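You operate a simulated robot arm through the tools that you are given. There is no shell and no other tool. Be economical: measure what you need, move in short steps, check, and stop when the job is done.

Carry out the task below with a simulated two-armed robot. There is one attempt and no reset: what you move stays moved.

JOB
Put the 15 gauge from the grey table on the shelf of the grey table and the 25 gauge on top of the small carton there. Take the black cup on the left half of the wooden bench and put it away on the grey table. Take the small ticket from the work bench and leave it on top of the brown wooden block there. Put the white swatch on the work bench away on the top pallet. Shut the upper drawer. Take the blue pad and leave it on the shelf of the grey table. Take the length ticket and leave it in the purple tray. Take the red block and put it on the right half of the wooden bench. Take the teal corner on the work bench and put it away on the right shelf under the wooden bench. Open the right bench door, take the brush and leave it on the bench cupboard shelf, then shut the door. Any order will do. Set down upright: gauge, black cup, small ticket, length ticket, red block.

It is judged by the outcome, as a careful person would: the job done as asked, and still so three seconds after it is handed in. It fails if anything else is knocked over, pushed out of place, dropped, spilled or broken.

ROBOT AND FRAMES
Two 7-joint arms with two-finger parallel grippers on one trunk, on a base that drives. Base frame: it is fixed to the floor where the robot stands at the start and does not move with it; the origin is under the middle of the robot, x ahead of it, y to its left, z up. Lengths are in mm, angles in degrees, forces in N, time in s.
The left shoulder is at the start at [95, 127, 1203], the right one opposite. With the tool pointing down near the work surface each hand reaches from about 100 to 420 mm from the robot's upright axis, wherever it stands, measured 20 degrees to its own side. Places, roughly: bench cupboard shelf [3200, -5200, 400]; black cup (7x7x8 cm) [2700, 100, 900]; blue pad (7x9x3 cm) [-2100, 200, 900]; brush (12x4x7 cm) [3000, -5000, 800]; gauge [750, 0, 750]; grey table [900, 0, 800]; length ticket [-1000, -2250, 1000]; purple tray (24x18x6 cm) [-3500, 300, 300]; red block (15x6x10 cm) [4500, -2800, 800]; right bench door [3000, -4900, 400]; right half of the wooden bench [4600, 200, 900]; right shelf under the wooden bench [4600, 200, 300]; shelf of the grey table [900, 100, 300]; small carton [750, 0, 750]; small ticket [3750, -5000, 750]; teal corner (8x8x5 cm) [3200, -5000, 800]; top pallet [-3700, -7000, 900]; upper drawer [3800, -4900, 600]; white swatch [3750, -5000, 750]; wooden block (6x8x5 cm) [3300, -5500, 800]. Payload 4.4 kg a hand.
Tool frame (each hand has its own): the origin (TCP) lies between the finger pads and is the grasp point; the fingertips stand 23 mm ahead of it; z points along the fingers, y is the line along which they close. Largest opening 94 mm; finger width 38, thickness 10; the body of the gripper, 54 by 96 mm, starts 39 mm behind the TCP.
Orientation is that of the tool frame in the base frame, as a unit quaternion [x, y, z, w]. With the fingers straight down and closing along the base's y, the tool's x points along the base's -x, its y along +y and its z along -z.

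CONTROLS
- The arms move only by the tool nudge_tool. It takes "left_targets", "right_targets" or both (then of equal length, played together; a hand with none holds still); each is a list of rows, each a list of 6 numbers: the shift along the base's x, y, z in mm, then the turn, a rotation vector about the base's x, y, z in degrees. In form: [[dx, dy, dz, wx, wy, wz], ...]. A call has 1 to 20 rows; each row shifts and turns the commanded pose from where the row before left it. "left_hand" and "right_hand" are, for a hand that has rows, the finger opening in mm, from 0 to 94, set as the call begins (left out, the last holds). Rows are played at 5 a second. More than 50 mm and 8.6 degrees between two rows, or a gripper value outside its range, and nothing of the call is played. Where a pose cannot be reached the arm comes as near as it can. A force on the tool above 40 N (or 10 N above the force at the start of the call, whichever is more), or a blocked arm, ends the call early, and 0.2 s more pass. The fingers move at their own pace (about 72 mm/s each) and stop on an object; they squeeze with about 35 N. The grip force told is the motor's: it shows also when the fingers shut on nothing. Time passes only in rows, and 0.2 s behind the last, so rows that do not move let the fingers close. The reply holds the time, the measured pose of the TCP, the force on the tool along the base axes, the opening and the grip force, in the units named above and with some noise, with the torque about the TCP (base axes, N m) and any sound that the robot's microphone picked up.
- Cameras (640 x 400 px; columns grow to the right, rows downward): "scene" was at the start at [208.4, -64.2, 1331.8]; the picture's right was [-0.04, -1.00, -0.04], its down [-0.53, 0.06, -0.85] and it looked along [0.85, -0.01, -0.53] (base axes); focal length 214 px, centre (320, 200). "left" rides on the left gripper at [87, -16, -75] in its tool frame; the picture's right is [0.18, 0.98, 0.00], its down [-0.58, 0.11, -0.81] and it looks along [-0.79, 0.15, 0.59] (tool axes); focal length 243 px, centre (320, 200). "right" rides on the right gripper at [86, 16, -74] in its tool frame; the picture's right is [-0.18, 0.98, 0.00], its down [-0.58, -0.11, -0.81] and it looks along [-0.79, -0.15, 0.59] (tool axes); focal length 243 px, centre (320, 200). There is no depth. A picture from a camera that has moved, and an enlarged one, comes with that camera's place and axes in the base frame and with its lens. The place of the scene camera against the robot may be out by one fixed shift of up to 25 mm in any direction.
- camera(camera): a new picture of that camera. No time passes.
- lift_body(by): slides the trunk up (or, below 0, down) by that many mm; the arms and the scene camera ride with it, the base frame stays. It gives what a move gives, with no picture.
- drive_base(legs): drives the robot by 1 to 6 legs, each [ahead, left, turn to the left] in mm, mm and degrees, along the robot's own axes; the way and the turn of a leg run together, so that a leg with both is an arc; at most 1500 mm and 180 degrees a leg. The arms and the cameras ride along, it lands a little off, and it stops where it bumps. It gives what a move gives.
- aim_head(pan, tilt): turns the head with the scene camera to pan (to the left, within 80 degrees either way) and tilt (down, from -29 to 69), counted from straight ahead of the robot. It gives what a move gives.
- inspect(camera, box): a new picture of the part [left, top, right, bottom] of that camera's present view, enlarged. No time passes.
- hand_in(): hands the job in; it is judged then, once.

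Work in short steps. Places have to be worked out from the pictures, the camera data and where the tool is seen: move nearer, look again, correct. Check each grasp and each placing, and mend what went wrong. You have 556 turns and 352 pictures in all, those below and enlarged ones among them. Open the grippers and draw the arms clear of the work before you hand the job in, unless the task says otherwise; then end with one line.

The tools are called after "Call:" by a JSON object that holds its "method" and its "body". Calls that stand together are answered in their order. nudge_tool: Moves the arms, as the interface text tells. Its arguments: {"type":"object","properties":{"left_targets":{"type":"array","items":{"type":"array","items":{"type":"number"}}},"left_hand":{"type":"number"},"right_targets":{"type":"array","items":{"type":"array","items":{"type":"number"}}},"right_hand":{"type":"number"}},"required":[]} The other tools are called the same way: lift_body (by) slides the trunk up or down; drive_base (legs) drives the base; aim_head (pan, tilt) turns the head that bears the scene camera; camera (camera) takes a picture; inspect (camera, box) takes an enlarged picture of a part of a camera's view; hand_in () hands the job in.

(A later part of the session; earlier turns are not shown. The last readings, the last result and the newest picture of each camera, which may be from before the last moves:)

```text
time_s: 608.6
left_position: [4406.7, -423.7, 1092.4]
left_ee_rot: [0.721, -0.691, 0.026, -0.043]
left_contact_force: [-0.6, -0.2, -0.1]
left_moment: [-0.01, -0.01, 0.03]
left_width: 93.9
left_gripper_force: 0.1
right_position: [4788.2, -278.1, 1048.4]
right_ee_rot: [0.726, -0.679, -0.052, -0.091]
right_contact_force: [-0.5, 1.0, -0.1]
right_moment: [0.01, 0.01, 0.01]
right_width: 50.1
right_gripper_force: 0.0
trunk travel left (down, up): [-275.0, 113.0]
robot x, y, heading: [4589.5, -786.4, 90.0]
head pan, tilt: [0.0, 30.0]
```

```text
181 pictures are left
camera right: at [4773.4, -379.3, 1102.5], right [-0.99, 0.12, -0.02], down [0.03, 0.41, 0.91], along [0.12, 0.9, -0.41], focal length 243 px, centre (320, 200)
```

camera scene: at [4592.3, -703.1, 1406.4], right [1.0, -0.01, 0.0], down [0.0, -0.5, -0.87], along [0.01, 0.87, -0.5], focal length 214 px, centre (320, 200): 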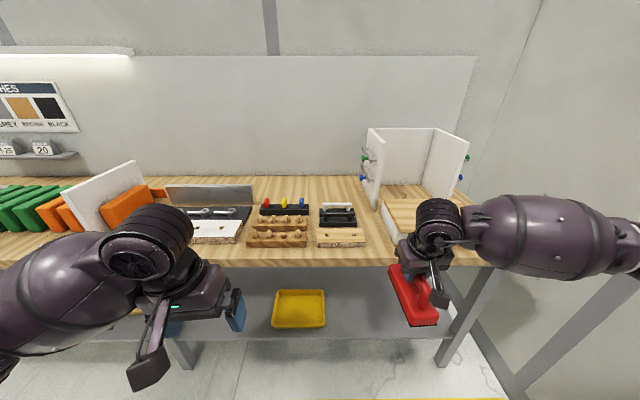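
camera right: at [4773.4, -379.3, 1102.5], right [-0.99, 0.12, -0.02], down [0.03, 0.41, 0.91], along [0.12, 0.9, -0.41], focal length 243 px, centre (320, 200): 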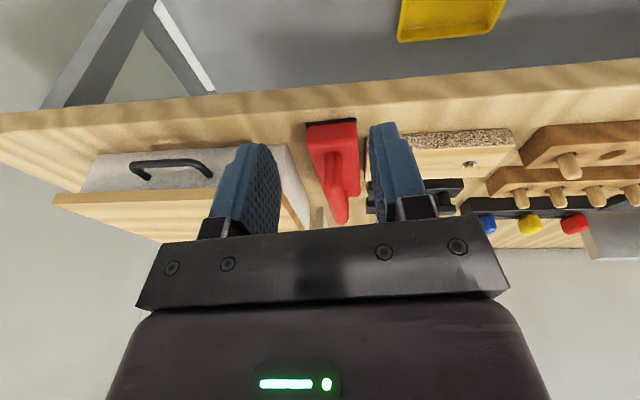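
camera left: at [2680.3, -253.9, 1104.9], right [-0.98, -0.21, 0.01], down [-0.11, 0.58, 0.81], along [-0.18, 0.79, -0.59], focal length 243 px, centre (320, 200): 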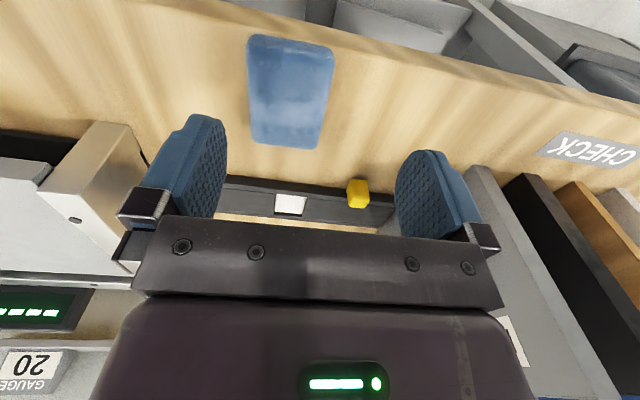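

The red block stands on the bench. Now to the work bench: I raise the trunk fully, retrace past the trolley, turn to face −y and enter the corridor by the wall.

Call:
{"method": "lift_body", "body": {"by": 112}}

Call:
{"method": "drive_base", "body": {"legs": [[0, -265, 0], [-1370, 0, 0], [0, 0, -90], [0, 0, -90], [0, 60, 0], [700, 0, 0]]}}

Call:
{"method": "aim_head", "body": {"pan": -10, "tilt": 20}}

Call:
{"method": "camera", "body": {"camera": "scene"}}

```text
time_s: 610.1
left_position: [4407.5, -423.1, 1202.5]
left_ee_rot: [0.721, -0.691, 0.026, -0.042]
left_contact_force: [0.0, 0.0, 0.3]
left_moment: [0.03, 0.02, 0.02]
left_width: 94.1
left_gripper_force: 0.0
right_position: [4787.8, -276.8, 1159.3]
right_ee_rot: [0.726, -0.68, -0.052, -0.09]
right_contact_force: [-0.2, 0.3, 0.5]
right_moment: [0.01, 0.0, 0.02]
right_width: 50.0
right_gripper_force: 0.0
trunk travel left (down, up): [-387.0, 1.0]
robot x, y, heading: [4590.7, -787.1, 90.1]
head pan, tilt: [0.0, 30.0]
```

```text
time_s: 631.4
left_position: [5109.4, -3224.4, 1202.6]
left_ee_rot: [0.691, 0.721, -0.042, -0.025]
left_contact_force: [0.3, 0.6, -0.2]
left_moment: [0.01, 0.03, 0.02]
left_width: 93.9
left_gripper_force: 0.1
right_position: [4729.8, -3372.3, 1159.5]
right_ee_rot: [0.68, 0.726, -0.09, 0.051]
right_contact_force: [-0.3, -0.9, 0.5]
right_moment: [0.0, 0.01, -0.02]
right_width: 49.7
right_gripper_force: 0.1
trunk travel left (down, up): [-387.0, 1.0]
robot x, y, heading: [4925.2, -2862.0, -89.7]
head pan, tilt: [0.0, 30.0]
```

```text
time_s: 632.1
left_position: [5109.1, -3225.6, 1204.6]
left_ee_rot: [0.69, 0.722, -0.042, -0.026]
left_contact_force: [0.5, -0.6, -0.3]
left_moment: [-0.03, 0.05, 0.0]
left_width: 94.2
left_gripper_force: 0.1
right_position: [4729.5, -3370.8, 1161.1]
right_ee_rot: [0.679, 0.726, -0.09, 0.051]
right_contact_force: [0.1, -0.9, -0.1]
right_moment: [0.02, 0.03, -0.04]
right_width: 50.0
right_gripper_force: 0.0
trunk travel left (down, up): [-387.0, 1.0]
robot x, y, heading: [4926.2, -2866.5, -89.7]
head pan, tilt: [-10.0, 20.0]
```

```text
180 pictures are left
camera scene: at [4916.6, -3022.8, 1535.8], right [-0.99, 0.17, 0.0], down [0.06, 0.34, -0.94], along [-0.16, -0.93, -0.34], focal length 214 px, centre (320, 200)
```

scene: 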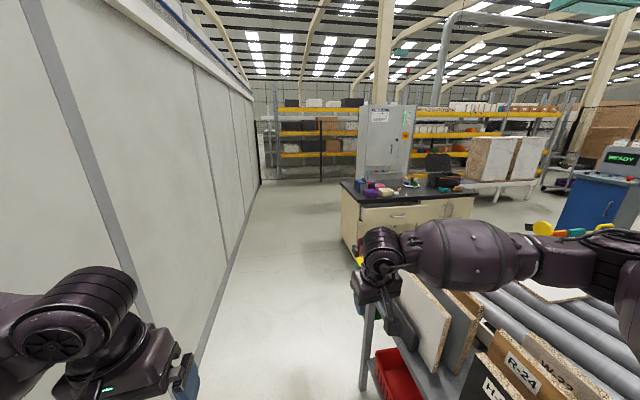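

The work bench is the cream cabinet with a black top ahead. I drive on to its corner and look.

Call:
{"method": "drive_base", "body": {"legs": [[1150, 0, 0]]}}

Call:
{"method": "aim_head", "body": {"pan": -45, "tilt": 25}}

Call:
{"method": "camera", "body": {"camera": "scene"}}

```text
time_s: 638.0
left_position: [5089.1, -4401.3, 1202.8]
left_ee_rot: [0.7, 0.712, -0.041, -0.026]
left_contact_force: [0.3, -0.3, 0.3]
left_moment: [-0.01, -0.01, 0.0]
left_width: 94.0
left_gripper_force: 0.1
right_position: [4705.6, -4537.0, 1160.0]
right_ee_rot: [0.689, 0.717, -0.091, 0.05]
right_contact_force: [0.0, -0.3, -0.2]
right_moment: [0.0, 0.02, -0.01]
right_width: 50.1
right_gripper_force: 0.1
trunk travel left (down, up): [-387.0, 1.0]
robot x, y, heading: [4919.7, -4037.9, -91.3]
head pan, tilt: [-10.0, 20.0]
```

```text
time_s: 639.1
left_position: [5089.6, -4401.7, 1202.5]
left_ee_rot: [0.7, 0.712, -0.042, -0.026]
left_contact_force: [0.5, 0.3, -0.3]
left_moment: [-0.02, -0.01, 0.03]
left_width: 93.8
left_gripper_force: 0.0
right_position: [4706.3, -4536.9, 1160.1]
right_ee_rot: [0.689, 0.717, -0.092, 0.05]
right_contact_force: [-0.1, -0.3, 0.0]
right_moment: [0.03, 0.04, 0.0]
right_width: 50.2
right_gripper_force: 0.1
trunk travel left (down, up): [-387.0, 1.0]
robot x, y, heading: [4920.2, -4031.3, -91.1]
head pan, tilt: [-45.0, 25.0]
```

```text
179 pictures are left
camera scene: at [4853.9, -4166.8, 1527.7], right [-0.69, 0.72, 0.0], down [0.31, 0.29, -0.91], along [-0.65, -0.63, -0.42], focal length 214 px, centre (320, 200)
```

scene: 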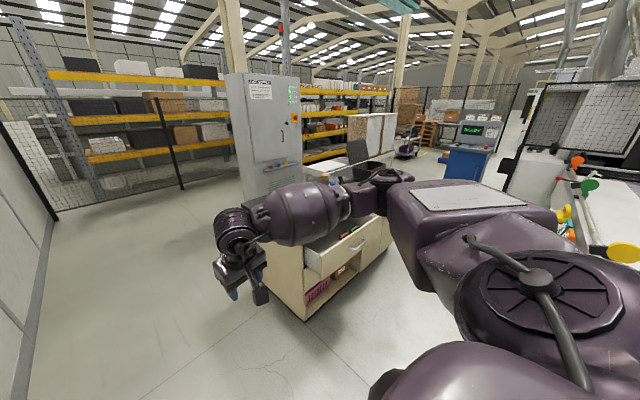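

The upper drawer stands open. I move in front of the bench, facing it.

Call:
{"method": "drive_base", "body": {"legs": [[130, 0, 1.2], [0, -1000, 0]]}}

Call:
{"method": "aim_head", "body": {"pan": -5, "tilt": 35}}

Call:
{"method": "camera", "body": {"camera": "scene"}}

```text
time_s: 642.9
left_position: [4953.6, -4528.6, 1203.2]
left_ee_rot: [0.695, 0.717, -0.042, -0.027]
left_contact_force: [-0.2, -0.3, 0.3]
left_moment: [-0.04, 0.03, 0.0]
left_width: 94.1
left_gripper_force: 0.2
right_position: [4571.8, -4669.6, 1160.4]
right_ee_rot: [0.684, 0.722, -0.092, 0.051]
right_contact_force: [1.1, -0.4, 0.2]
right_moment: [0.0, 0.01, -0.01]
right_width: 49.9
right_gripper_force: 0.1
trunk travel left (down, up): [-387.0, 1.0]
robot x, y, heading: [4773.0, -4164.5, -90.2]
head pan, tilt: [-45.0, 25.0]
stopped in leg 2: the robot was blocked; the commanded pose is now the measured one
```

```text
time_s: 644.0
left_position: [4952.0, -4528.4, 1204.0]
left_ee_rot: [0.696, 0.717, -0.042, -0.026]
left_contact_force: [-1.0, 0.3, -0.5]
left_moment: [0.02, 0.02, 0.03]
left_width: 94.2
left_gripper_force: 0.0
right_position: [4570.2, -4669.7, 1159.7]
right_ee_rot: [0.684, 0.722, -0.091, 0.051]
right_contact_force: [0.2, 0.5, 0.4]
right_moment: [0.01, 0.02, -0.03]
right_width: 50.3
right_gripper_force: 0.0
trunk travel left (down, up): [-387.0, 1.0]
robot x, y, heading: [4772.5, -4164.1, -90.6]
head pan, tilt: [-5.0, 35.0]
```

```text
178 pictures are left
camera scene: at [4770.0, -4320.7, 1512.0], right [-1.0, 0.1, 0.0], down [0.06, 0.57, -0.82], along [-0.08, -0.82, -0.57], focal length 214 px, centre (320, 200)
```

scene: 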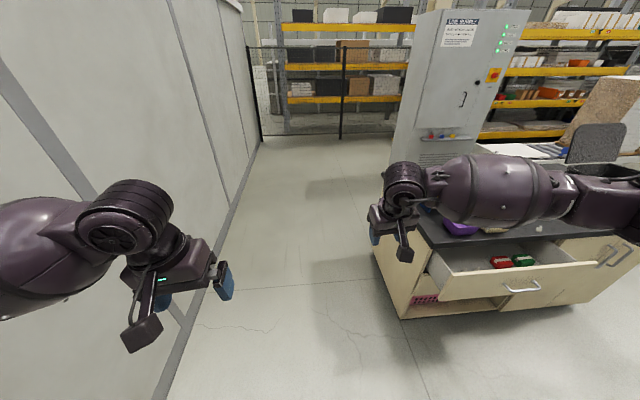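

The stand's end blocked the base; I go further ahead before sliding right.

Call:
{"method": "drive_base", "body": {"legs": [[0, 60, 0], [170, 0, 0], [0, -900, 0]]}}

Call:
{"method": "camera", "body": {"camera": "scene"}}

```text
time_s: 654.0
left_position: [4120.5, -4694.0, 1202.8]
left_ee_rot: [0.696, 0.717, -0.042, -0.026]
left_contact_force: [0.3, -0.6, -0.2]
left_moment: [-0.04, 0.0, 0.03]
left_width: 94.1
left_gripper_force: 0.0
right_position: [3738.4, -4834.2, 1159.9]
right_ee_rot: [0.685, 0.722, -0.091, 0.05]
right_contact_force: [0.8, 0.1, -0.9]
right_moment: [0.0, -0.03, 0.0]
right_width: 50.1
right_gripper_force: 0.2
trunk travel left (down, up): [-387.0, 1.0]
robot x, y, heading: [3942.9, -4330.4, -90.7]
head pan, tilt: [-5.0, 35.0]
```

```text
177 pictures are left
camera scene: at [3938.7, -4484.7, 1511.9], right [-1.0, 0.1, 0.0], down [0.06, 0.57, -0.82], along [-0.08, -0.82, -0.57], focal length 214 px, centre (320, 200)
```

scene: 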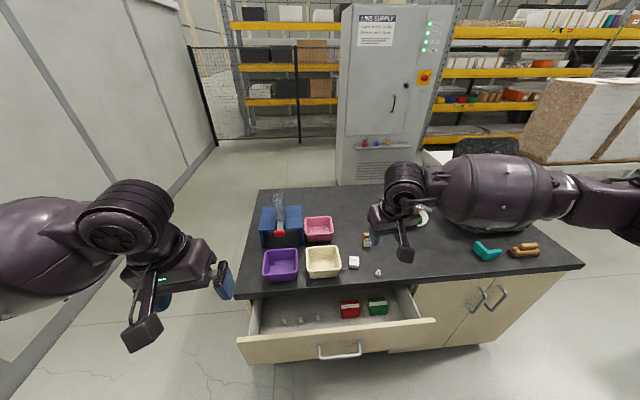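

The bench is in full view. I zoom in on its top and front.

Call:
{"method": "inspect", "body": {"camera": "scene", "box": [240, 180, 440, 310]}}

Call:
{"method": "inspect", "body": {"camera": "scene", "box": [390, 200, 600, 350]}}

```text
3.08 times, centred on (340, 245) of scene
camera zoom: at [3938.7, -4484.7, 1511.9], right [-1.0, 0.1, 0.0], down [0.06, 0.57, -0.82], along [-0.08, -0.82, -0.57], focal length 660 px, centre (258, 62)
```

zoom: 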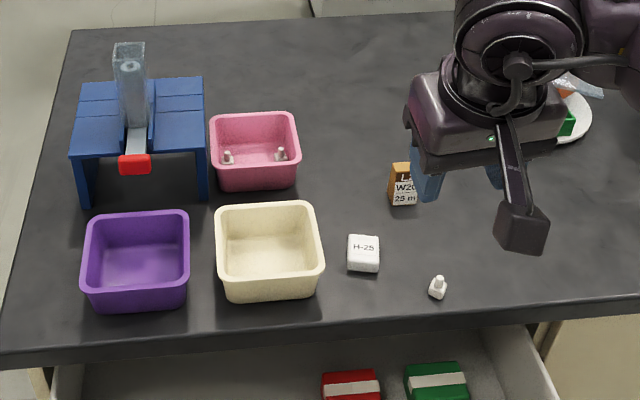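

```text
2.67 times, centred on (495, 275) of scene
camera zoom: at [3938.7, -4484.7, 1511.9], right [-1.0, 0.1, 0.0], down [0.06, 0.57, -0.82], along [-0.08, -0.82, -0.57], focal length 572 px, centre (-147, 0)
```

zoom: 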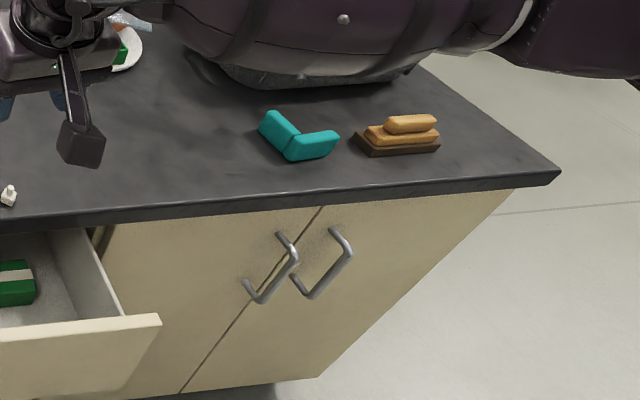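

The swatch (H‑25), the ticket, the teal corner and the brush are on top; the drawer is open about 150 mm. First the drawer: I back off a bit, lower the trunk and tilt the closed right hand to push it.

Call:
{"method": "drive_base", "body": {"legs": [[-130, 75, 0.7]]}}

Call:
{"method": "nudge_tool", "body": {"right_targets": [[0, -10, -30, -6, 0, 0], [0, -10, -30, -6, 0, 0], [0, -10, -30, -6, 0, 0], [0, -10, -30, 0, 0, 0]], "right_hand": 0}}

Call:
{"method": "lift_body", "body": {"by": -340}}

Call:
{"method": "camera", "body": {"camera": "scene"}}

```text
time_s: 655.4
left_position: [4200.3, -4561.7, 1203.2]
left_ee_rot: [0.691, 0.721, -0.043, -0.025]
left_contact_force: [-0.1, 0.6, -0.6]
left_moment: [-0.03, 0.02, 0.02]
left_width: 94.1
left_gripper_force: 0.2
right_position: [3817.8, -4706.3, 1160.2]
right_ee_rot: [0.68, 0.726, -0.091, 0.052]
right_contact_force: [0.4, 0.8, 0.6]
right_moment: [-0.01, 0.03, -0.02]
right_width: 50.0
right_gripper_force: 0.1
trunk travel left (down, up): [-387.0, 1.0]
robot x, y, heading: [4017.4, -4199.2, -90.1]
head pan, tilt: [-5.0, 35.0]
```

```text
time_s: 656.4
left_position: [4199.6, -4563.6, 1203.0]
left_ee_rot: [0.691, 0.721, -0.042, -0.026]
left_contact_force: [-0.1, -0.5, -0.4]
left_moment: [0.01, -0.04, 0.01]
left_width: 94.4
left_gripper_force: 0.0
right_position: [3817.8, -4747.6, 1038.4]
right_ee_rot: [0.664, 0.702, -0.203, 0.158]
right_contact_force: [-0.8, -0.4, -0.6]
right_moment: [-0.01, -0.02, -0.01]
right_width: 0.0
right_gripper_force: 34.5
trunk travel left (down, up): [-387.0, 1.0]
robot x, y, heading: [4020.6, -4199.1, -89.8]
head pan, tilt: [-5.0, 35.0]
```

```text
time_s: 659.4
left_position: [4198.4, -4543.0, 705.9]
left_ee_rot: [0.645, 0.694, 0.198, -0.253]
left_contact_force: [0.1, -0.3, -0.1]
left_moment: [-0.03, 0.0, 0.0]
left_width: 93.8
left_gripper_force: 0.1
right_position: [3819.2, -4749.6, 710.7]
right_ee_rot: [0.665, 0.701, -0.205, 0.16]
right_contact_force: [-1.7, -2.3, 12.4]
right_moment: [-0.12, -0.06, -0.06]
right_width: 0.0
right_gripper_force: 35.5
trunk travel left (down, up): [-56.0, 332.0]
robot x, y, heading: [4019.2, -4200.9, -89.8]
head pan, tilt: [-5.0, 35.0]
stopped: the force on the tool passed its limit at 46 N (the readings are from after the stop); the commanded pose is now the measured one
```

```text
174 pictures are left
camera scene: at [4015.5, -4567.3, 1144.3], right [-1.0, 0.09, 0.0], down [0.05, 0.57, -0.82], along [-0.07, -0.82, -0.57], focal length 214 px, centre (320, 200)
```

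scene: 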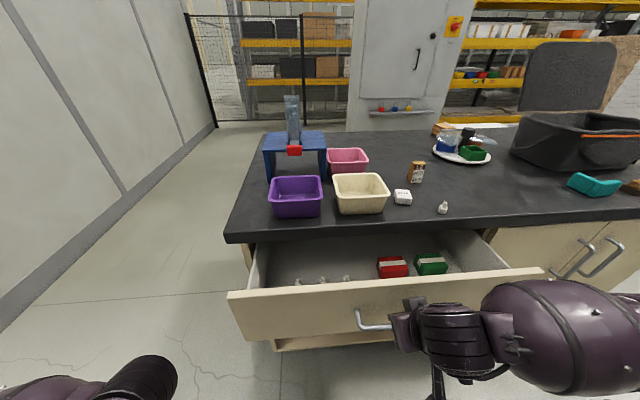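

The fingertips touched the drawer's handle from above. I raise 14 mm so they meet the panel above the handle and then push by driving forward.

Call:
{"method": "nudge_tool", "body": {"right_targets": [[0, 0, 7, 0, 0, 0], [0, 0, 7, 0, 0, 0]]}}

Call:
{"method": "drive_base", "body": {"legs": [[70, 0, 0]]}}

Call:
{"method": "camera", "body": {"camera": "scene"}}

```text
time_s: 660.0
left_position: [4198.6, -4542.6, 707.3]
left_ee_rot: [0.645, 0.693, 0.199, -0.254]
left_contact_force: [-0.4, 0.5, 0.5]
left_moment: [-0.02, -0.02, 0.02]
left_width: 94.1
left_gripper_force: 0.1
right_position: [3818.6, -4747.0, 722.9]
right_ee_rot: [0.665, 0.701, -0.203, 0.158]
right_contact_force: [-0.3, -0.4, 1.1]
right_moment: [-0.03, -0.01, 0.0]
right_width: 0.0
right_gripper_force: 34.7
trunk travel left (down, up): [-56.0, 332.0]
robot x, y, heading: [4019.6, -4199.0, -89.9]
head pan, tilt: [-5.0, 35.0]
```

```text
time_s: 661.0
left_position: [4198.8, -4615.5, 707.7]
left_ee_rot: [0.644, 0.694, 0.199, -0.254]
left_contact_force: [0.4, 0.3, 0.1]
left_moment: [0.01, 0.01, 0.01]
left_width: 93.8
left_gripper_force: 0.0
right_position: [3818.3, -4818.3, 722.6]
right_ee_rot: [0.666, 0.701, -0.203, 0.158]
right_contact_force: [1.0, -0.7, -1.0]
right_moment: [0.04, 0.02, 0.03]
right_width: 0.0
right_gripper_force: 34.9
trunk travel left (down, up): [-56.0, 332.0]
robot x, y, heading: [4014.5, -4267.3, -90.0]
head pan, tilt: [-5.0, 35.0]
```

```text
173 pictures are left
camera scene: at [4015.3, -4639.2, 1144.0], right [-1.0, 0.09, 0.0], down [0.05, 0.57, -0.82], along [-0.07, -0.82, -0.57], focal length 214 px, centre (320, 200)
```

scene: 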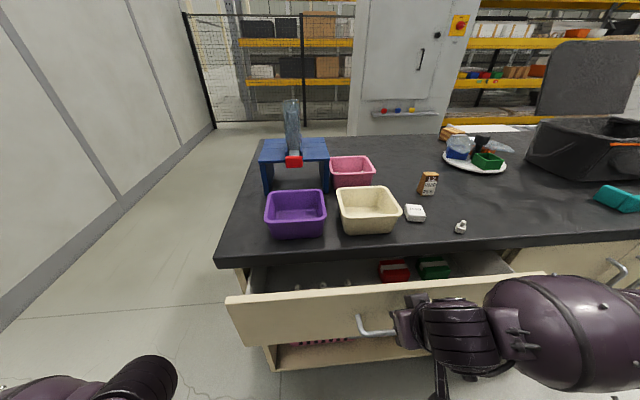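

The drawer is moving with the hand. I keep pushing in steps.

Call:
{"method": "drive_base", "body": {"legs": [[70, 0, 0]]}}

Call:
{"method": "camera", "body": {"camera": "scene"}}

```text
time_s: 662.0
left_position: [4199.7, -4681.9, 706.6]
left_ee_rot: [0.644, 0.694, 0.198, -0.253]
left_contact_force: [-1.2, -0.4, 0.1]
left_moment: [-0.04, 0.01, -0.01]
left_width: 93.9
left_gripper_force: 0.0
right_position: [3817.8, -4887.4, 721.4]
right_ee_rot: [0.665, 0.701, -0.204, 0.158]
right_contact_force: [0.2, -0.5, -0.1]
right_moment: [-0.01, -0.01, -0.03]
right_width: 0.0
right_gripper_force: 34.6
trunk travel left (down, up): [-56.0, 332.0]
robot x, y, heading: [4023.0, -4337.3, -90.3]
head pan, tilt: [-5.0, 35.0]
```

```text
172 pictures are left
camera scene: at [4015.2, -4707.0, 1144.0], right [-1.0, 0.09, 0.0], down [0.05, 0.57, -0.82], along [-0.07, -0.82, -0.57], focal length 214 px, centre (320, 200)
```

scene: 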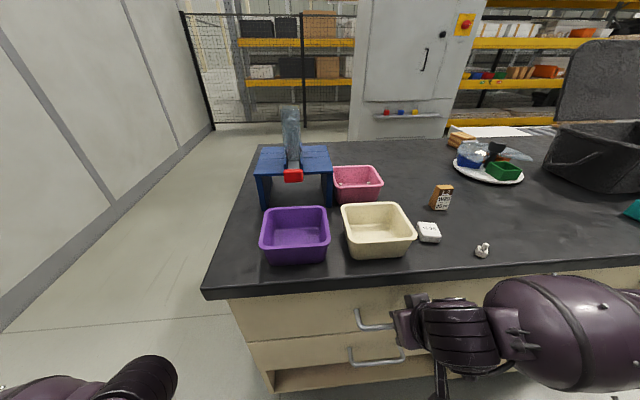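

Almost shut. One more gentle push until it stops.

Call:
{"method": "drive_base", "body": {"legs": [[35, 0, 0]]}}

Call:
{"method": "camera", "body": {"camera": "scene"}}

```text
time_s: 662.9
left_position: [4198.0, -4708.0, 706.8]
left_ee_rot: [0.644, 0.694, 0.199, -0.253]
left_contact_force: [-0.6, -0.1, 0.0]
left_moment: [0.01, -0.02, 0.03]
left_width: 93.9
left_gripper_force: 0.0
right_position: [3817.4, -4905.8, 723.0]
right_ee_rot: [0.665, 0.703, -0.2, 0.157]
right_contact_force: [-0.8, 2.8, 0.1]
right_moment: [-0.22, -0.03, -0.05]
right_width: 0.0
right_gripper_force: 35.3
trunk travel left (down, up): [-56.0, 332.0]
robot x, y, heading: [4021.4, -4363.7, -90.1]
head pan, tilt: [-5.0, 35.0]
stopped in leg 1: the force on the tool passed its limit at 89 N (the readings are from after the stop); the commanded pose is now the measured one
```

```text
171 pictures are left
camera scene: at [4015.0, -4731.6, 1144.2], right [-1.0, 0.09, 0.0], down [0.05, 0.57, -0.82], along [-0.07, -0.82, -0.57], focal length 214 px, centre (320, 200)
```

scene: 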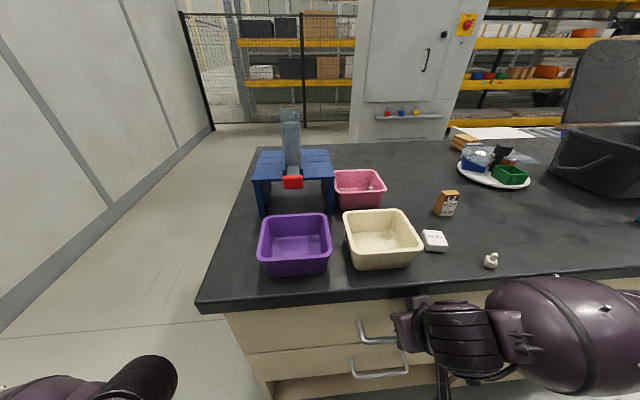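

The drawer is shut. Next the right door: I back off and turn the right hand to point horizontally at the front, to see whether it can grip the door handle.

Call:
{"method": "drive_base", "body": {"legs": [[-150, 0, 0]]}}

Call:
{"method": "nudge_tool", "body": {"right_targets": [[0, 0, 0, -8, 0, 0], [0, 0, 0, -8, 0, 0], [0, 0, 0, -8, 0, 0], [0, 0, 0, -8, 0, 0], [0, 0, 0, -8, 0, 0], [0, 0, 0, -8, 0, 0], [0, 0, 0, -8, 0, 0], [0, 0, 0, -4, 0, 0]]}}

Call:
{"method": "camera", "body": {"camera": "scene"}}

```text
time_s: 664.3
left_position: [4198.7, -4560.9, 706.5]
left_ee_rot: [0.645, 0.694, 0.199, -0.252]
left_contact_force: [-0.3, 0.3, 0.1]
left_moment: [-0.02, -0.01, -0.04]
left_width: 94.2
left_gripper_force: 0.1
right_position: [3818.6, -4759.8, 723.5]
right_ee_rot: [0.665, 0.702, -0.2, 0.157]
right_contact_force: [0.7, -0.1, 1.0]
right_moment: [-0.01, -0.02, 0.03]
right_width: 0.0
right_gripper_force: 34.8
trunk travel left (down, up): [-56.0, 332.0]
robot x, y, heading: [4020.7, -4217.0, -90.1]
head pan, tilt: [-5.0, 35.0]
```

```text
time_s: 666.1
left_position: [4200.0, -4561.2, 706.9]
left_ee_rot: [0.645, 0.694, 0.198, -0.252]
left_contact_force: [-0.1, -0.1, 0.2]
left_moment: [0.0, 0.01, -0.02]
left_width: 94.0
left_gripper_force: 0.0
right_position: [3819.1, -4761.3, 722.1]
right_ee_rot: [0.66, 0.694, -0.224, 0.178]
right_contact_force: [0.2, 0.3, -0.2]
right_moment: [-0.03, 0.02, 0.01]
right_width: 0.0
right_gripper_force: 35.2
right hand out of reach, approached as far as the arm can: row 1, 2, 3, 4, 5, 6, 7, 8
trunk travel left (down, up): [-56.0, 332.0]
robot x, y, heading: [4014.7, -4218.1, -90.2]
head pan, tilt: [-5.0, 35.0]
```

```text
170 pictures are left
camera scene: at [4015.2, -4585.4, 1144.2], right [-1.0, 0.09, 0.0], down [0.05, 0.57, -0.82], along [-0.07, -0.82, -0.57], focal length 214 px, centre (320, 200)
```

scene: 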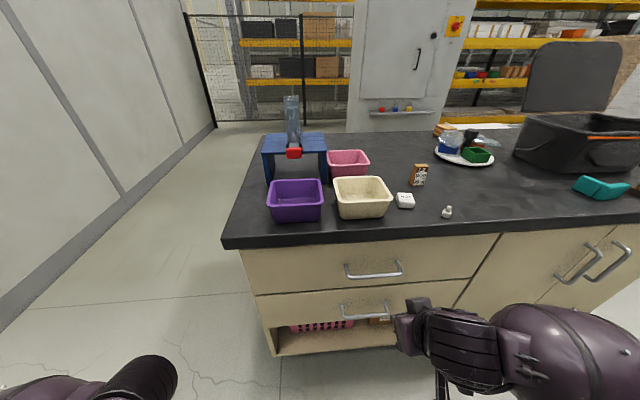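

The hand cannot tilt that far; but a vertical bar handle can also be gripped from above with fingers on both sides. I look closely at the handles.

Call:
{"method": "drive_base", "body": {"legs": [[0, -480, 0]]}}

Call:
{"method": "camera", "body": {"camera": "scene"}}

```text
time_s: 670.9
left_position: [3718.3, -4562.1, 705.9]
left_ee_rot: [0.643, 0.696, 0.197, -0.252]
left_contact_force: [-0.2, -0.4, -0.4]
left_moment: [-0.01, 0.0, 0.0]
left_width: 94.1
left_gripper_force: 0.0
right_position: [3339.2, -4764.4, 722.3]
right_ee_rot: [0.657, 0.698, -0.223, 0.179]
right_contact_force: [-0.8, -0.6, 0.1]
right_moment: [0.01, 0.0, -0.02]
right_width: 0.1
right_gripper_force: 35.7
trunk travel left (down, up): [-56.0, 332.0]
robot x, y, heading: [3534.2, -4219.0, -89.5]
head pan, tilt: [-5.0, 35.0]
```

```text
169 pictures are left
camera scene: at [3534.3, -4586.4, 1144.2], right [-1.0, 0.08, 0.0], down [0.05, 0.57, -0.82], along [-0.07, -0.82, -0.57], focal length 214 px, centre (320, 200)
```

scene: 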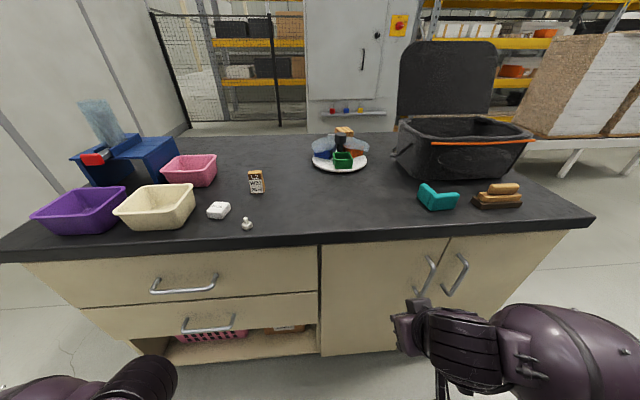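

I bring the right hand in front of the right door's handle and look with its camera.

Call:
{"method": "drive_base", "body": {"legs": [[0, -140, 0]]}}

Call:
{"method": "camera", "body": {"camera": "right"}}

Call:
{"method": "camera", "body": {"camera": "scene"}}

```text
time_s: 672.7
left_position: [3579.6, -4562.2, 706.2]
left_ee_rot: [0.642, 0.696, 0.197, -0.253]
left_contact_force: [0.6, 0.6, 0.3]
left_moment: [0.03, -0.02, 0.04]
left_width: 94.2
left_gripper_force: 0.0
right_position: [3201.2, -4766.4, 721.5]
right_ee_rot: [0.657, 0.697, -0.223, 0.18]
right_contact_force: [-0.5, -0.8, 0.2]
right_moment: [0.01, 0.03, 0.0]
right_width: 0.0
right_gripper_force: 35.0
trunk travel left (down, up): [-56.0, 332.0]
robot x, y, heading: [3394.3, -4220.2, -89.6]
head pan, tilt: [-5.0, 35.0]
```

```text
168 pictures are left
camera right: at [3213.7, -4651.3, 735.4], right [0.99, -0.12, 0.03], down [-0.03, -0.05, 1.0], along [-0.11, -0.99, -0.05], focal length 243 px, centre (320, 200)
```

right: 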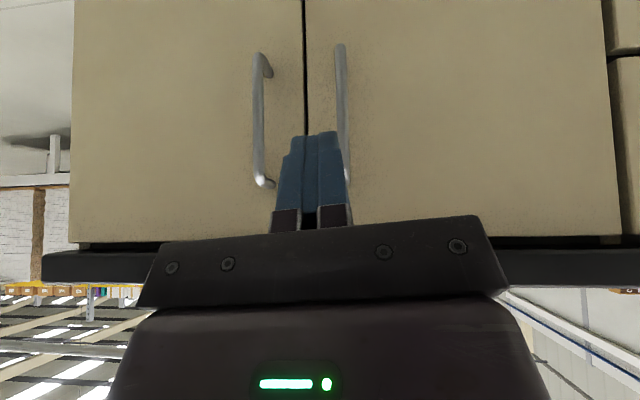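

```text
167 pictures are left
camera scene: at [3396.0, -4587.3, 1144.2], right [-1.0, 0.08, 0.0], down [0.05, 0.57, -0.82], along [-0.07, -0.82, -0.57], focal length 214 px, centre (320, 200)
```

scene: 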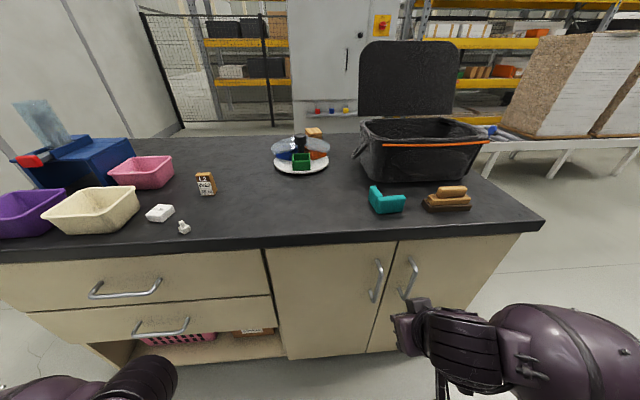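

The right door spans x 2874–3170, its handle is at x ≈ 3129, z 571–704, standing off to about y −4885. I line the hand up with it.

Call:
{"method": "drive_base", "body": {"legs": [[0, -71, 0]]}}

Call:
{"method": "nudge_tool", "body": {"right_targets": [[0, -20, -15, 0, 0, 0], [0, -20, -13, 0, 0, 0]], "right_hand": 50}}

Call:
{"method": "camera", "body": {"camera": "right"}}

```text
time_s: 674.0
left_position: [3509.0, -4560.8, 706.6]
left_ee_rot: [0.641, 0.697, 0.197, -0.254]
left_contact_force: [-0.7, 0.1, 0.0]
left_moment: [-0.01, 0.02, 0.01]
left_width: 94.1
left_gripper_force: 0.1
right_position: [3129.5, -4765.6, 722.9]
right_ee_rot: [0.657, 0.698, -0.223, 0.18]
right_contact_force: [-0.4, 0.1, 1.0]
right_moment: [-0.02, 0.02, -0.04]
right_width: 0.0
right_gripper_force: 35.6
trunk travel left (down, up): [-56.0, 332.0]
robot x, y, heading: [3325.1, -4220.1, -89.6]
head pan, tilt: [-5.0, 35.0]
```

```text
time_s: 674.6
left_position: [3509.6, -4562.5, 707.1]
left_ee_rot: [0.641, 0.697, 0.197, -0.254]
left_contact_force: [-0.7, -1.2, 0.2]
left_moment: [-0.01, -0.01, 0.01]
left_width: 94.1
left_gripper_force: 0.1
right_position: [3128.8, -4805.9, 692.9]
right_ee_rot: [0.657, 0.697, -0.223, 0.18]
right_contact_force: [0.5, -0.9, 0.4]
right_moment: [0.0, -0.01, -0.02]
right_width: 50.0
right_gripper_force: 0.0
trunk travel left (down, up): [-56.0, 332.0]
robot x, y, heading: [3328.4, -4216.7, -89.7]
head pan, tilt: [-5.0, 35.0]
```

```text
166 pictures are left
camera right: at [3142.1, -4691.0, 707.1], right [0.99, -0.12, 0.03], down [-0.03, -0.05, 1.0], along [-0.12, -0.99, -0.05], focal length 243 px, centre (320, 200)
```

right: 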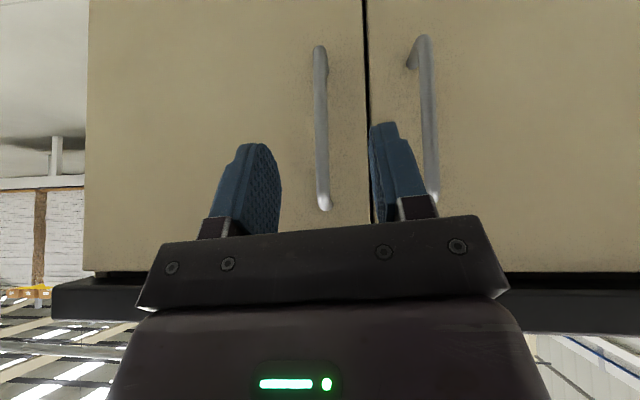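

The handle is centred between the fingers. I lower 10 mm and drive forward about 65 mm.

Call:
{"method": "nudge_tool", "body": {"right_targets": [[0, 0, -10, 0, 0, 0]]}}

Call:
{"method": "drive_base", "body": {"legs": [[62, 0, 0]]}}

Call:
{"method": "camera", "body": {"camera": "right"}}

```text
time_s: 675.0
left_position: [3509.8, -4561.5, 706.6]
left_ee_rot: [0.641, 0.697, 0.196, -0.254]
left_contact_force: [-0.3, 0.1, 0.4]
left_moment: [0.0, 0.01, -0.01]
left_width: 94.0
left_gripper_force: 0.1
right_position: [3129.5, -4804.0, 683.6]
right_ee_rot: [0.657, 0.698, -0.222, 0.179]
right_contact_force: [0.4, -0.4, -1.1]
right_moment: [-0.01, 0.01, -0.03]
right_width: 49.9
right_gripper_force: 0.1
trunk travel left (down, up): [-56.0, 332.0]
robot x, y, heading: [3325.7, -4218.3, -89.5]
head pan, tilt: [-5.0, 35.0]
```

```text
time_s: 676.0
left_position: [3509.4, -4623.8, 706.2]
left_ee_rot: [0.642, 0.696, 0.198, -0.254]
left_contact_force: [-0.7, 0.2, -0.4]
left_moment: [0.01, -0.01, 0.03]
left_width: 94.1
left_gripper_force: 0.1
right_position: [3128.8, -4865.0, 684.4]
right_ee_rot: [0.658, 0.697, -0.223, 0.18]
right_contact_force: [-0.1, -1.6, 0.3]
right_moment: [0.01, 0.02, -0.01]
right_width: 50.0
right_gripper_force: 0.1
trunk travel left (down, up): [-56.0, 332.0]
robot x, y, heading: [3325.9, -4278.8, -89.6]
head pan, tilt: [-5.0, 35.0]
```

```text
165 pictures are left
camera right: at [3142.3, -4751.6, 697.3], right [0.99, -0.12, 0.03], down [-0.03, -0.05, 1.0], along [-0.12, -0.99, -0.05], focal length 243 px, centre (320, 200)
```

right: 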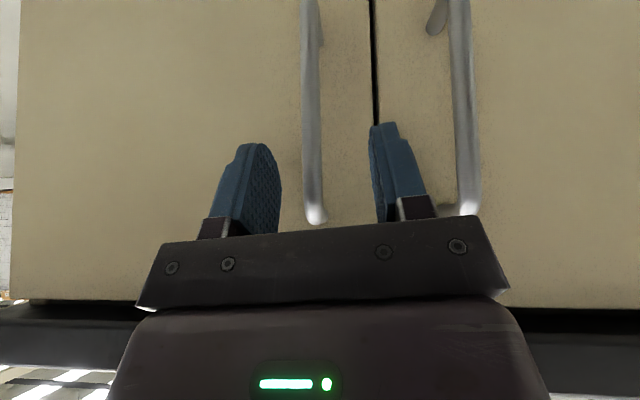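

By the bar's apparent size it is still about 50 mm ahead. I go on 40 mm.

Call:
{"method": "drive_base", "body": {"legs": [[40, 0, 0]]}}

Call:
{"method": "camera", "body": {"camera": "right"}}

Call:
{"method": "camera", "body": {"camera": "scene"}}

```text
time_s: 676.9
left_position: [3509.3, -4664.2, 706.5]
left_ee_rot: [0.642, 0.696, 0.198, -0.253]
left_contact_force: [-0.4, -0.2, 0.0]
left_moment: [0.02, 0.03, 0.0]
left_width: 93.8
left_gripper_force: 0.1
right_position: [3129.5, -4905.8, 682.5]
right_ee_rot: [0.657, 0.697, -0.223, 0.18]
right_contact_force: [-0.5, 0.8, -0.9]
right_moment: [0.0, -0.01, 0.01]
right_width: 50.0
right_gripper_force: 0.2
trunk travel left (down, up): [-56.0, 332.0]
robot x, y, heading: [3329.1, -4322.6, -89.7]
head pan, tilt: [-5.0, 35.0]
```

```text
164 pictures are left
camera right: at [3142.7, -4791.3, 697.3], right [0.99, -0.12, 0.03], down [-0.03, -0.05, 1.0], along [-0.12, -0.99, -0.05], focal length 243 px, centre (320, 200)
```

right: 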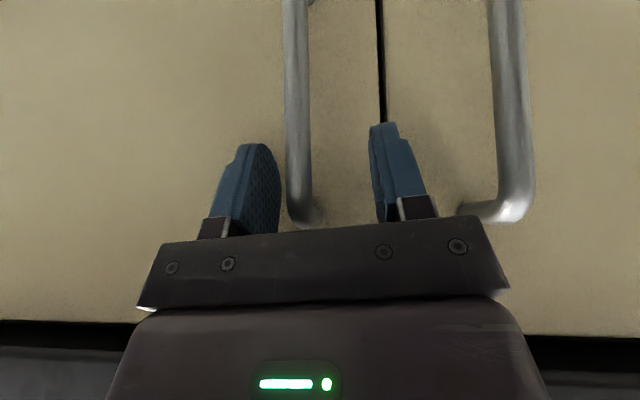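

```text
163 pictures are left
camera scene: at [3326.1, -4689.0, 1144.0], right [-1.0, 0.08, 0.0], down [0.05, 0.57, -0.82], along [-0.07, -0.82, -0.57], focal length 214 px, centre (320, 200)
```

scene: 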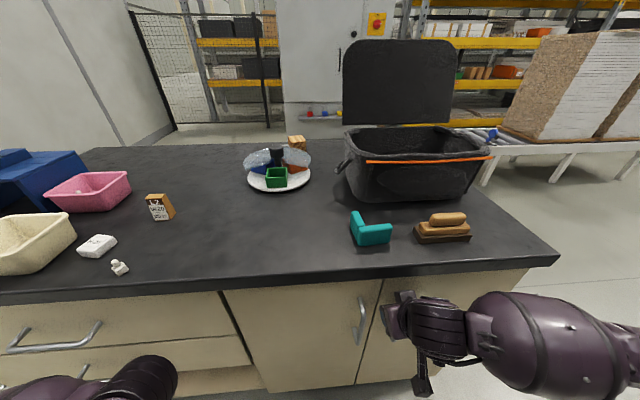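

The bar is about 18 mm ahead and 13 mm to the right. I correct and close on it.

Call:
{"method": "nudge_tool", "body": {"right_targets": [[-13, 0, 0, 0, 0, 0], [0, -9, 0, 0, 0, 0], [0, -8, 0, 0, 0, 0]]}}

Call:
{"method": "nudge_tool", "body": {"right_targets": [[0, 0, 0, 0, 0, 0], [0, 0, 0, 0, 0, 0], [0, 0, 0, 0, 0, 0]], "right_hand": 0}}

Call:
{"method": "camera", "body": {"camera": "right"}}

```text
time_s: 677.6
left_position: [3508.8, -4662.6, 707.5]
left_ee_rot: [0.643, 0.696, 0.197, -0.253]
left_contact_force: [0.9, -0.3, 0.9]
left_moment: [0.02, 0.01, -0.03]
left_width: 94.0
left_gripper_force: 0.1
right_position: [3116.6, -4908.8, 681.6]
right_ee_rot: [0.658, 0.699, -0.218, 0.175]
right_contact_force: [-0.5, 14.9, 6.3]
right_moment: [-0.06, 0.15, -0.43]
right_width: 50.0
right_gripper_force: 0.0
trunk travel left (down, up): [-56.0, 332.0]
robot x, y, heading: [3326.8, -4317.9, -90.1]
head pan, tilt: [-5.0, 35.0]
stopped in row 3 (right hand): the force on the tool passed its limit at 50 N (the readings are from after the stop); the commanded pose is now the measured one
```

```text
time_s: 678.4
left_position: [3509.5, -4662.9, 706.8]
left_ee_rot: [0.642, 0.696, 0.197, -0.255]
left_contact_force: [0.5, 0.2, 0.1]
left_moment: [-0.01, 0.0, 0.02]
left_width: 94.0
left_gripper_force: 0.0
right_position: [3121.3, -4910.0, 680.2]
right_ee_rot: [0.657, 0.701, -0.214, 0.178]
right_contact_force: [24.5, 17.2, -7.6]
right_moment: [0.17, -1.95, -0.93]
right_width: 15.1
right_gripper_force: 45.2
trunk travel left (down, up): [-56.0, 332.0]
robot x, y, heading: [3329.0, -4316.4, -89.9]
head pan, tilt: [-5.0, 35.0]
```

```text
162 pictures are left
camera right: at [3133.1, -4795.8, 695.9], right [0.99, -0.11, 0.03], down [-0.04, -0.07, 1.0], along [-0.11, -0.99, -0.07], focal length 243 px, centre (320, 200)
```

right: 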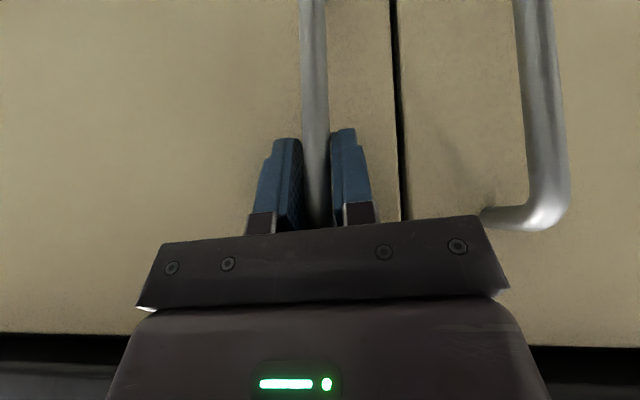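

The bar is gripped (15 mm). I pull gently by driving back along the door's arc.

Call:
{"method": "drive_base", "body": {"legs": [[-40, -7, 0], [-40, -18, 0]]}}

Call:
{"method": "camera", "body": {"camera": "right"}}

```text
time_s: 679.7
left_position: [3496.5, -4610.3, 708.4]
left_ee_rot: [0.641, 0.697, 0.197, -0.253]
left_contact_force: [-0.3, 0.6, -0.6]
left_moment: [0.0, -0.03, -0.01]
left_width: 94.1
left_gripper_force: 0.1
right_position: [3108.0, -4856.6, 682.0]
right_ee_rot: [0.654, 0.703, -0.216, 0.18]
right_contact_force: [0.0, -0.2, -8.5]
right_moment: [-0.51, -0.84, 0.26]
right_width: 13.8
right_gripper_force: 44.7
trunk travel left (down, up): [-56.0, 332.0]
robot x, y, heading: [3316.1, -4265.9, -89.6]
head pan, tilt: [-5.0, 35.0]
stopped in leg 2: the force on the tool passed its limit at 65 N (the readings are from after the stop); the commanded pose is now the measured one
```

```text
161 pictures are left
camera right: at [3119.3, -4743.4, 695.9], right [0.99, -0.1, 0.03], down [-0.04, -0.06, 1.0], along [-0.1, -0.99, -0.07], focal length 243 px, centre (320, 200)
```

right: 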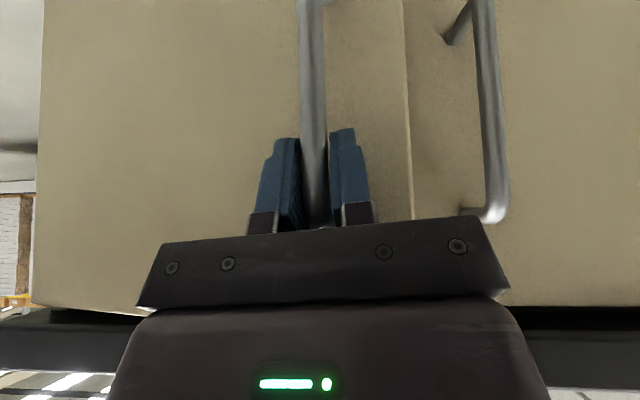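

The door is opening (about 12°). I continue with the arm along the arc, turning the hand with the door.

Call:
{"method": "nudge_tool", "body": {"right_targets": [[-5, 13, 0, 0, 0, 3.3], [-6, 13, 0, 0, 0, 3.3], [-8, 13, 0, 0, 0, 3.4], [-8, 12, 0, 0, 0, 3.3], [-9, 12, 0, 0, 0, 3.3], [-10, 11, 0, 0, 0, 3.4]]}}

Call:
{"method": "camera", "body": {"camera": "right"}}

```text
time_s: 681.0
left_position: [3497.2, -4608.4, 707.3]
left_ee_rot: [0.641, 0.698, 0.196, -0.252]
left_contact_force: [-0.5, -0.4, -0.2]
left_moment: [-0.02, -0.01, -0.01]
left_width: 94.1
left_gripper_force: 0.1
right_position: [3073.5, -4785.9, 681.5]
right_ee_rot: [0.533, 0.798, -0.177, 0.217]
right_contact_force: [3.5, 1.1, 4.9]
right_moment: [0.88, -1.2, 0.22]
right_width: 13.5
right_gripper_force: 45.1
trunk travel left (down, up): [-56.0, 332.0]
robot x, y, heading: [3313.7, -4266.4, -89.9]
head pan, tilt: [-5.0, 35.0]
stopped in row 6 (right hand): the force on the tool passed its limit at 44 N (the readings are from after the stop); the commanded pose is now the measured one
```

```text
160 pictures are left
camera right: at [3046.9, -4673.7, 696.1], right [0.97, 0.22, 0.05], down [-0.03, -0.08, 1.0], along [0.22, -0.97, -0.07], focal length 243 px, centre (320, 200)
```

right: 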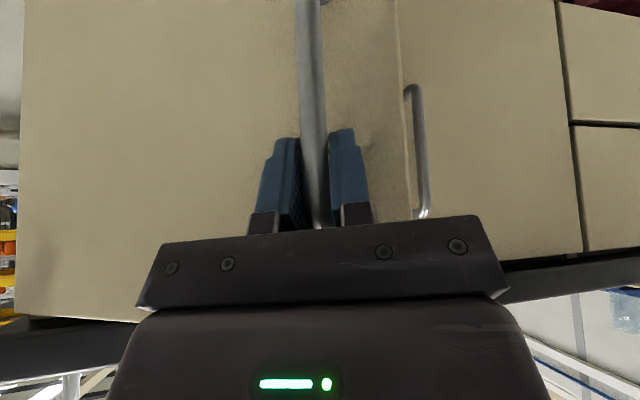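

The door stands about 31° open. I continue along the arc in the same way.

Call:
{"method": "nudge_tool", "body": {"right_targets": [[-11, 10, 0, 0, 0, 3], [-11, 9, 0, 0, 0, 3], [-12, 9, 0, 0, 0, 3], [-12, 8, 0, 0, 0, 3], [-12, 8, 0, 0, 0, 3]]}}

Call:
{"method": "nudge_tool", "body": {"right_targets": [[-12, 8, 0, 0, 0, 3], [-12, 7, 0, 0, 0, 3], [-12, 6, 0, 0, 0, 3], [-12, 5, 0, 0, 0, 3], [-12, 4, 0, 0, 0, 3]]}}

Call:
{"method": "camera", "body": {"camera": "scene"}}

```text
time_s: 681.7
left_position: [3496.9, -4608.4, 707.6]
left_ee_rot: [0.641, 0.698, 0.196, -0.252]
left_contact_force: [0.4, 0.0, -0.5]
left_moment: [0.02, 0.01, 0.01]
left_width: 94.1
left_gripper_force: 0.0
right_position: [3055.7, -4763.0, 681.1]
right_ee_rot: [0.491, 0.825, -0.161, 0.23]
right_contact_force: [4.2, 1.1, 1.6]
right_moment: [0.52, -0.71, 0.54]
right_width: 13.0
right_gripper_force: 44.6
trunk travel left (down, up): [-56.0, 332.0]
robot x, y, heading: [3312.6, -4264.1, -89.9]
head pan, tilt: [-5.0, 35.0]
stopped in row 3 (right hand): the force on the tool passed its limit at 43 N (the readings are from after the stop); the commanded pose is now the measured one
```

```text
time_s: 682.2
left_position: [3498.5, -4607.0, 708.0]
left_ee_rot: [0.64, 0.697, 0.197, -0.254]
left_contact_force: [0.0, 0.1, -0.4]
left_moment: [-0.01, 0.0, 0.0]
left_width: 94.0
left_gripper_force: 0.1
right_position: [3043.1, -4746.5, 680.7]
right_ee_rot: [0.455, 0.846, -0.145, 0.238]
right_contact_force: [7.4, 3.2, -0.3]
right_moment: [0.2, 0.06, 0.9]
right_width: 12.9
right_gripper_force: 44.4
trunk travel left (down, up): [-56.0, 332.0]
robot x, y, heading: [3316.8, -4266.7, -89.7]
head pan, tilt: [-5.0, 35.0]
stopped in row 2 (right hand): the force on the tool passed its limit at 45 N (the readings are from after the stop); the commanded pose is now the measured one
```

```text
159 pictures are left
camera scene: at [3316.0, -4632.9, 1144.3], right [-1.0, 0.08, 0.0], down [0.04, 0.57, -0.82], along [-0.06, -0.82, -0.57], focal length 214 px, centre (320, 200)
```

scene: 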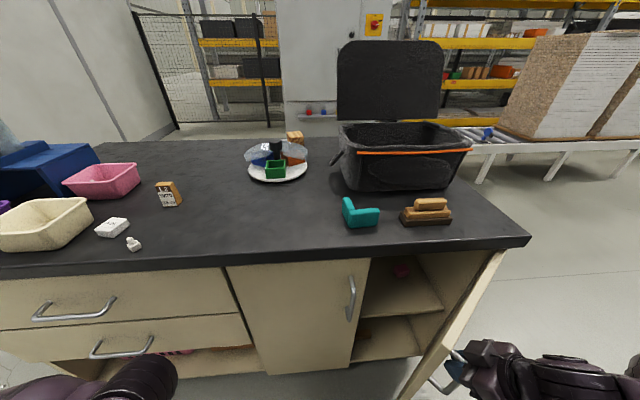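

The cupboard interior with its middle shelf is visible and the door is about 45° open. I release the handle, go round the free edge, and push the door wider from inside with the fingertips.

Call:
{"method": "nudge_tool", "body": {"right_targets": [[0, 0, 0, 0, 0, 0], [0, 0, 0, 0, 0, 0]], "right_hand": 50}}

Call:
{"method": "nudge_tool", "body": {"right_targets": [[10, 20, 5, 0, 0, 0], [20, 30, 10, 0, 0, -6], [30, 20, 10, 0, 0, -6], [40, 0, 10, 0, 0, -8], [40, 0, 5, 0, 0, -8], [30, 0, 0, 0, 0, -8]], "right_hand": 0}}

Call:
{"method": "camera", "body": {"camera": "scene"}}

```text
time_s: 682.8
left_position: [3499.1, -4606.9, 706.3]
left_ee_rot: [0.64, 0.698, 0.196, -0.253]
left_contact_force: [0.1, -0.6, -0.6]
left_moment: [0.0, 0.02, -0.01]
left_width: 93.9
left_gripper_force: 0.1
right_position: [3040.0, -4748.1, 680.2]
right_ee_rot: [0.456, 0.845, -0.147, 0.237]
right_contact_force: [-0.4, -0.3, -0.1]
right_moment: [-0.01, -0.01, -0.01]
right_width: 50.2
right_gripper_force: 0.1
trunk travel left (down, up): [-56.0, 332.0]
robot x, y, heading: [3315.1, -4267.8, -89.3]
head pan, tilt: [-5.0, 35.0]
```

```text
time_s: 684.2
left_position: [3498.8, -4608.0, 707.0]
left_ee_rot: [0.64, 0.698, 0.196, -0.254]
left_contact_force: [-0.2, -0.2, -0.3]
left_moment: [0.01, 0.02, 0.01]
left_width: 94.0
left_gripper_force: 0.0
right_position: [3044.6, -4674.9, 640.3]
right_ee_rot: [0.568, 0.776, -0.163, 0.222]
right_contact_force: [-0.3, -0.5, -0.9]
right_moment: [-0.01, 0.0, 0.0]
right_width: 0.2
right_gripper_force: 34.9
right hand out of reach, approached as far as the arm can: row 1, 2, 3, 4, 5, 6
trunk travel left (down, up): [-56.0, 332.0]
robot x, y, heading: [3318.2, -4266.7, -89.6]
head pan, tilt: [-5.0, 35.0]
```

```text
158 pictures are left
camera scene: at [3315.3, -4633.3, 1144.1], right [-1.0, 0.08, 0.0], down [0.04, 0.57, -0.82], along [-0.06, -0.82, -0.57], focal length 214 px, centre (320, 200)
```

scene: 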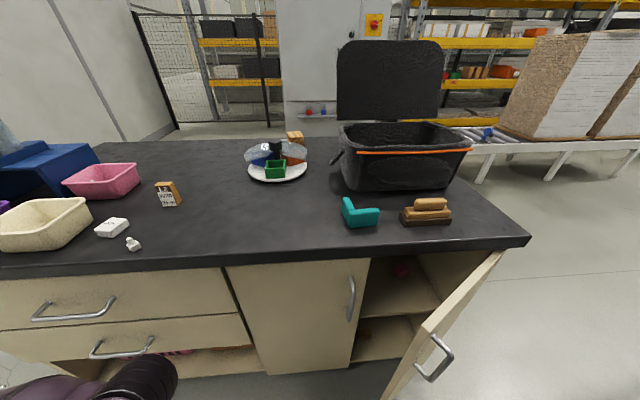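

Released. I shift left so the hand gets room, then reach forward inside the open door.

Call:
{"method": "drive_base", "body": {"legs": [[0, 165, 0]]}}

Call:
{"method": "nudge_tool", "body": {"right_targets": [[0, -28, 17, 0, 0, -4], [0, -28, 17, 0, 0, -4], [0, -28, 17, 0, 0, -4], [0, -28, 17, 0, 0, -4], [0, -28, 17, 0, 0, 0]]}}

Call:
{"method": "camera", "body": {"camera": "scene"}}

```text
time_s: 686.3
left_position: [3666.2, -4606.3, 706.2]
left_ee_rot: [0.641, 0.697, 0.197, -0.253]
left_contact_force: [-0.3, -0.3, -0.3]
left_moment: [0.01, -0.02, -0.02]
left_width: 93.6
left_gripper_force: 0.0
right_position: [3212.6, -4672.9, 641.7]
right_ee_rot: [0.566, 0.777, -0.162, 0.222]
right_contact_force: [0.2, 0.0, -0.6]
right_moment: [-0.01, 0.03, -0.02]
right_width: 0.1
right_gripper_force: 34.2
trunk travel left (down, up): [-56.0, 332.0]
robot x, y, heading: [3482.2, -4266.1, -89.4]
head pan, tilt: [-5.0, 35.0]
```

```text
time_s: 687.5
left_position: [3666.2, -4606.9, 706.1]
left_ee_rot: [0.641, 0.698, 0.197, -0.252]
left_contact_force: [0.1, -0.5, 0.5]
left_moment: [0.0, 0.01, -0.01]
left_width: 94.1
left_gripper_force: 0.1
right_position: [3198.2, -4754.4, 682.2]
right_ee_rot: [0.636, 0.722, -0.178, 0.208]
right_contact_force: [-0.3, 0.6, 0.0]
right_moment: [-0.02, -0.01, -0.02]
right_width: 0.0
right_gripper_force: 35.1
right hand out of reach, approached as far as the arm can: row 1, 2, 3, 4
trunk travel left (down, up): [-56.0, 332.0]
robot x, y, heading: [3482.0, -4260.6, -89.7]
head pan, tilt: [-5.0, 35.0]
```

```text
157 pictures are left
camera scene: at [3482.8, -4631.5, 1144.3], right [-1.0, 0.08, 0.0], down [0.05, 0.57, -0.82], along [-0.07, -0.82, -0.57], focal length 214 px, centre (320, 200)
```

scene: 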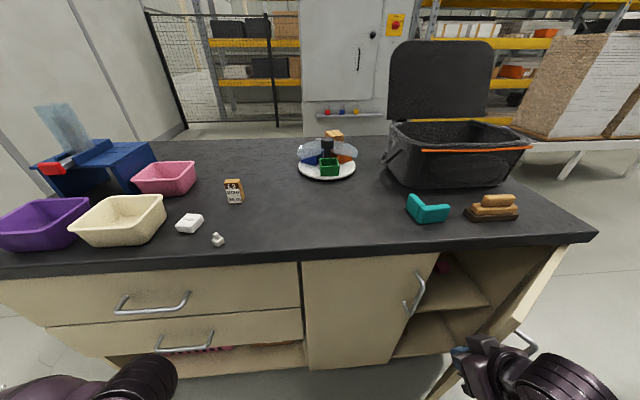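

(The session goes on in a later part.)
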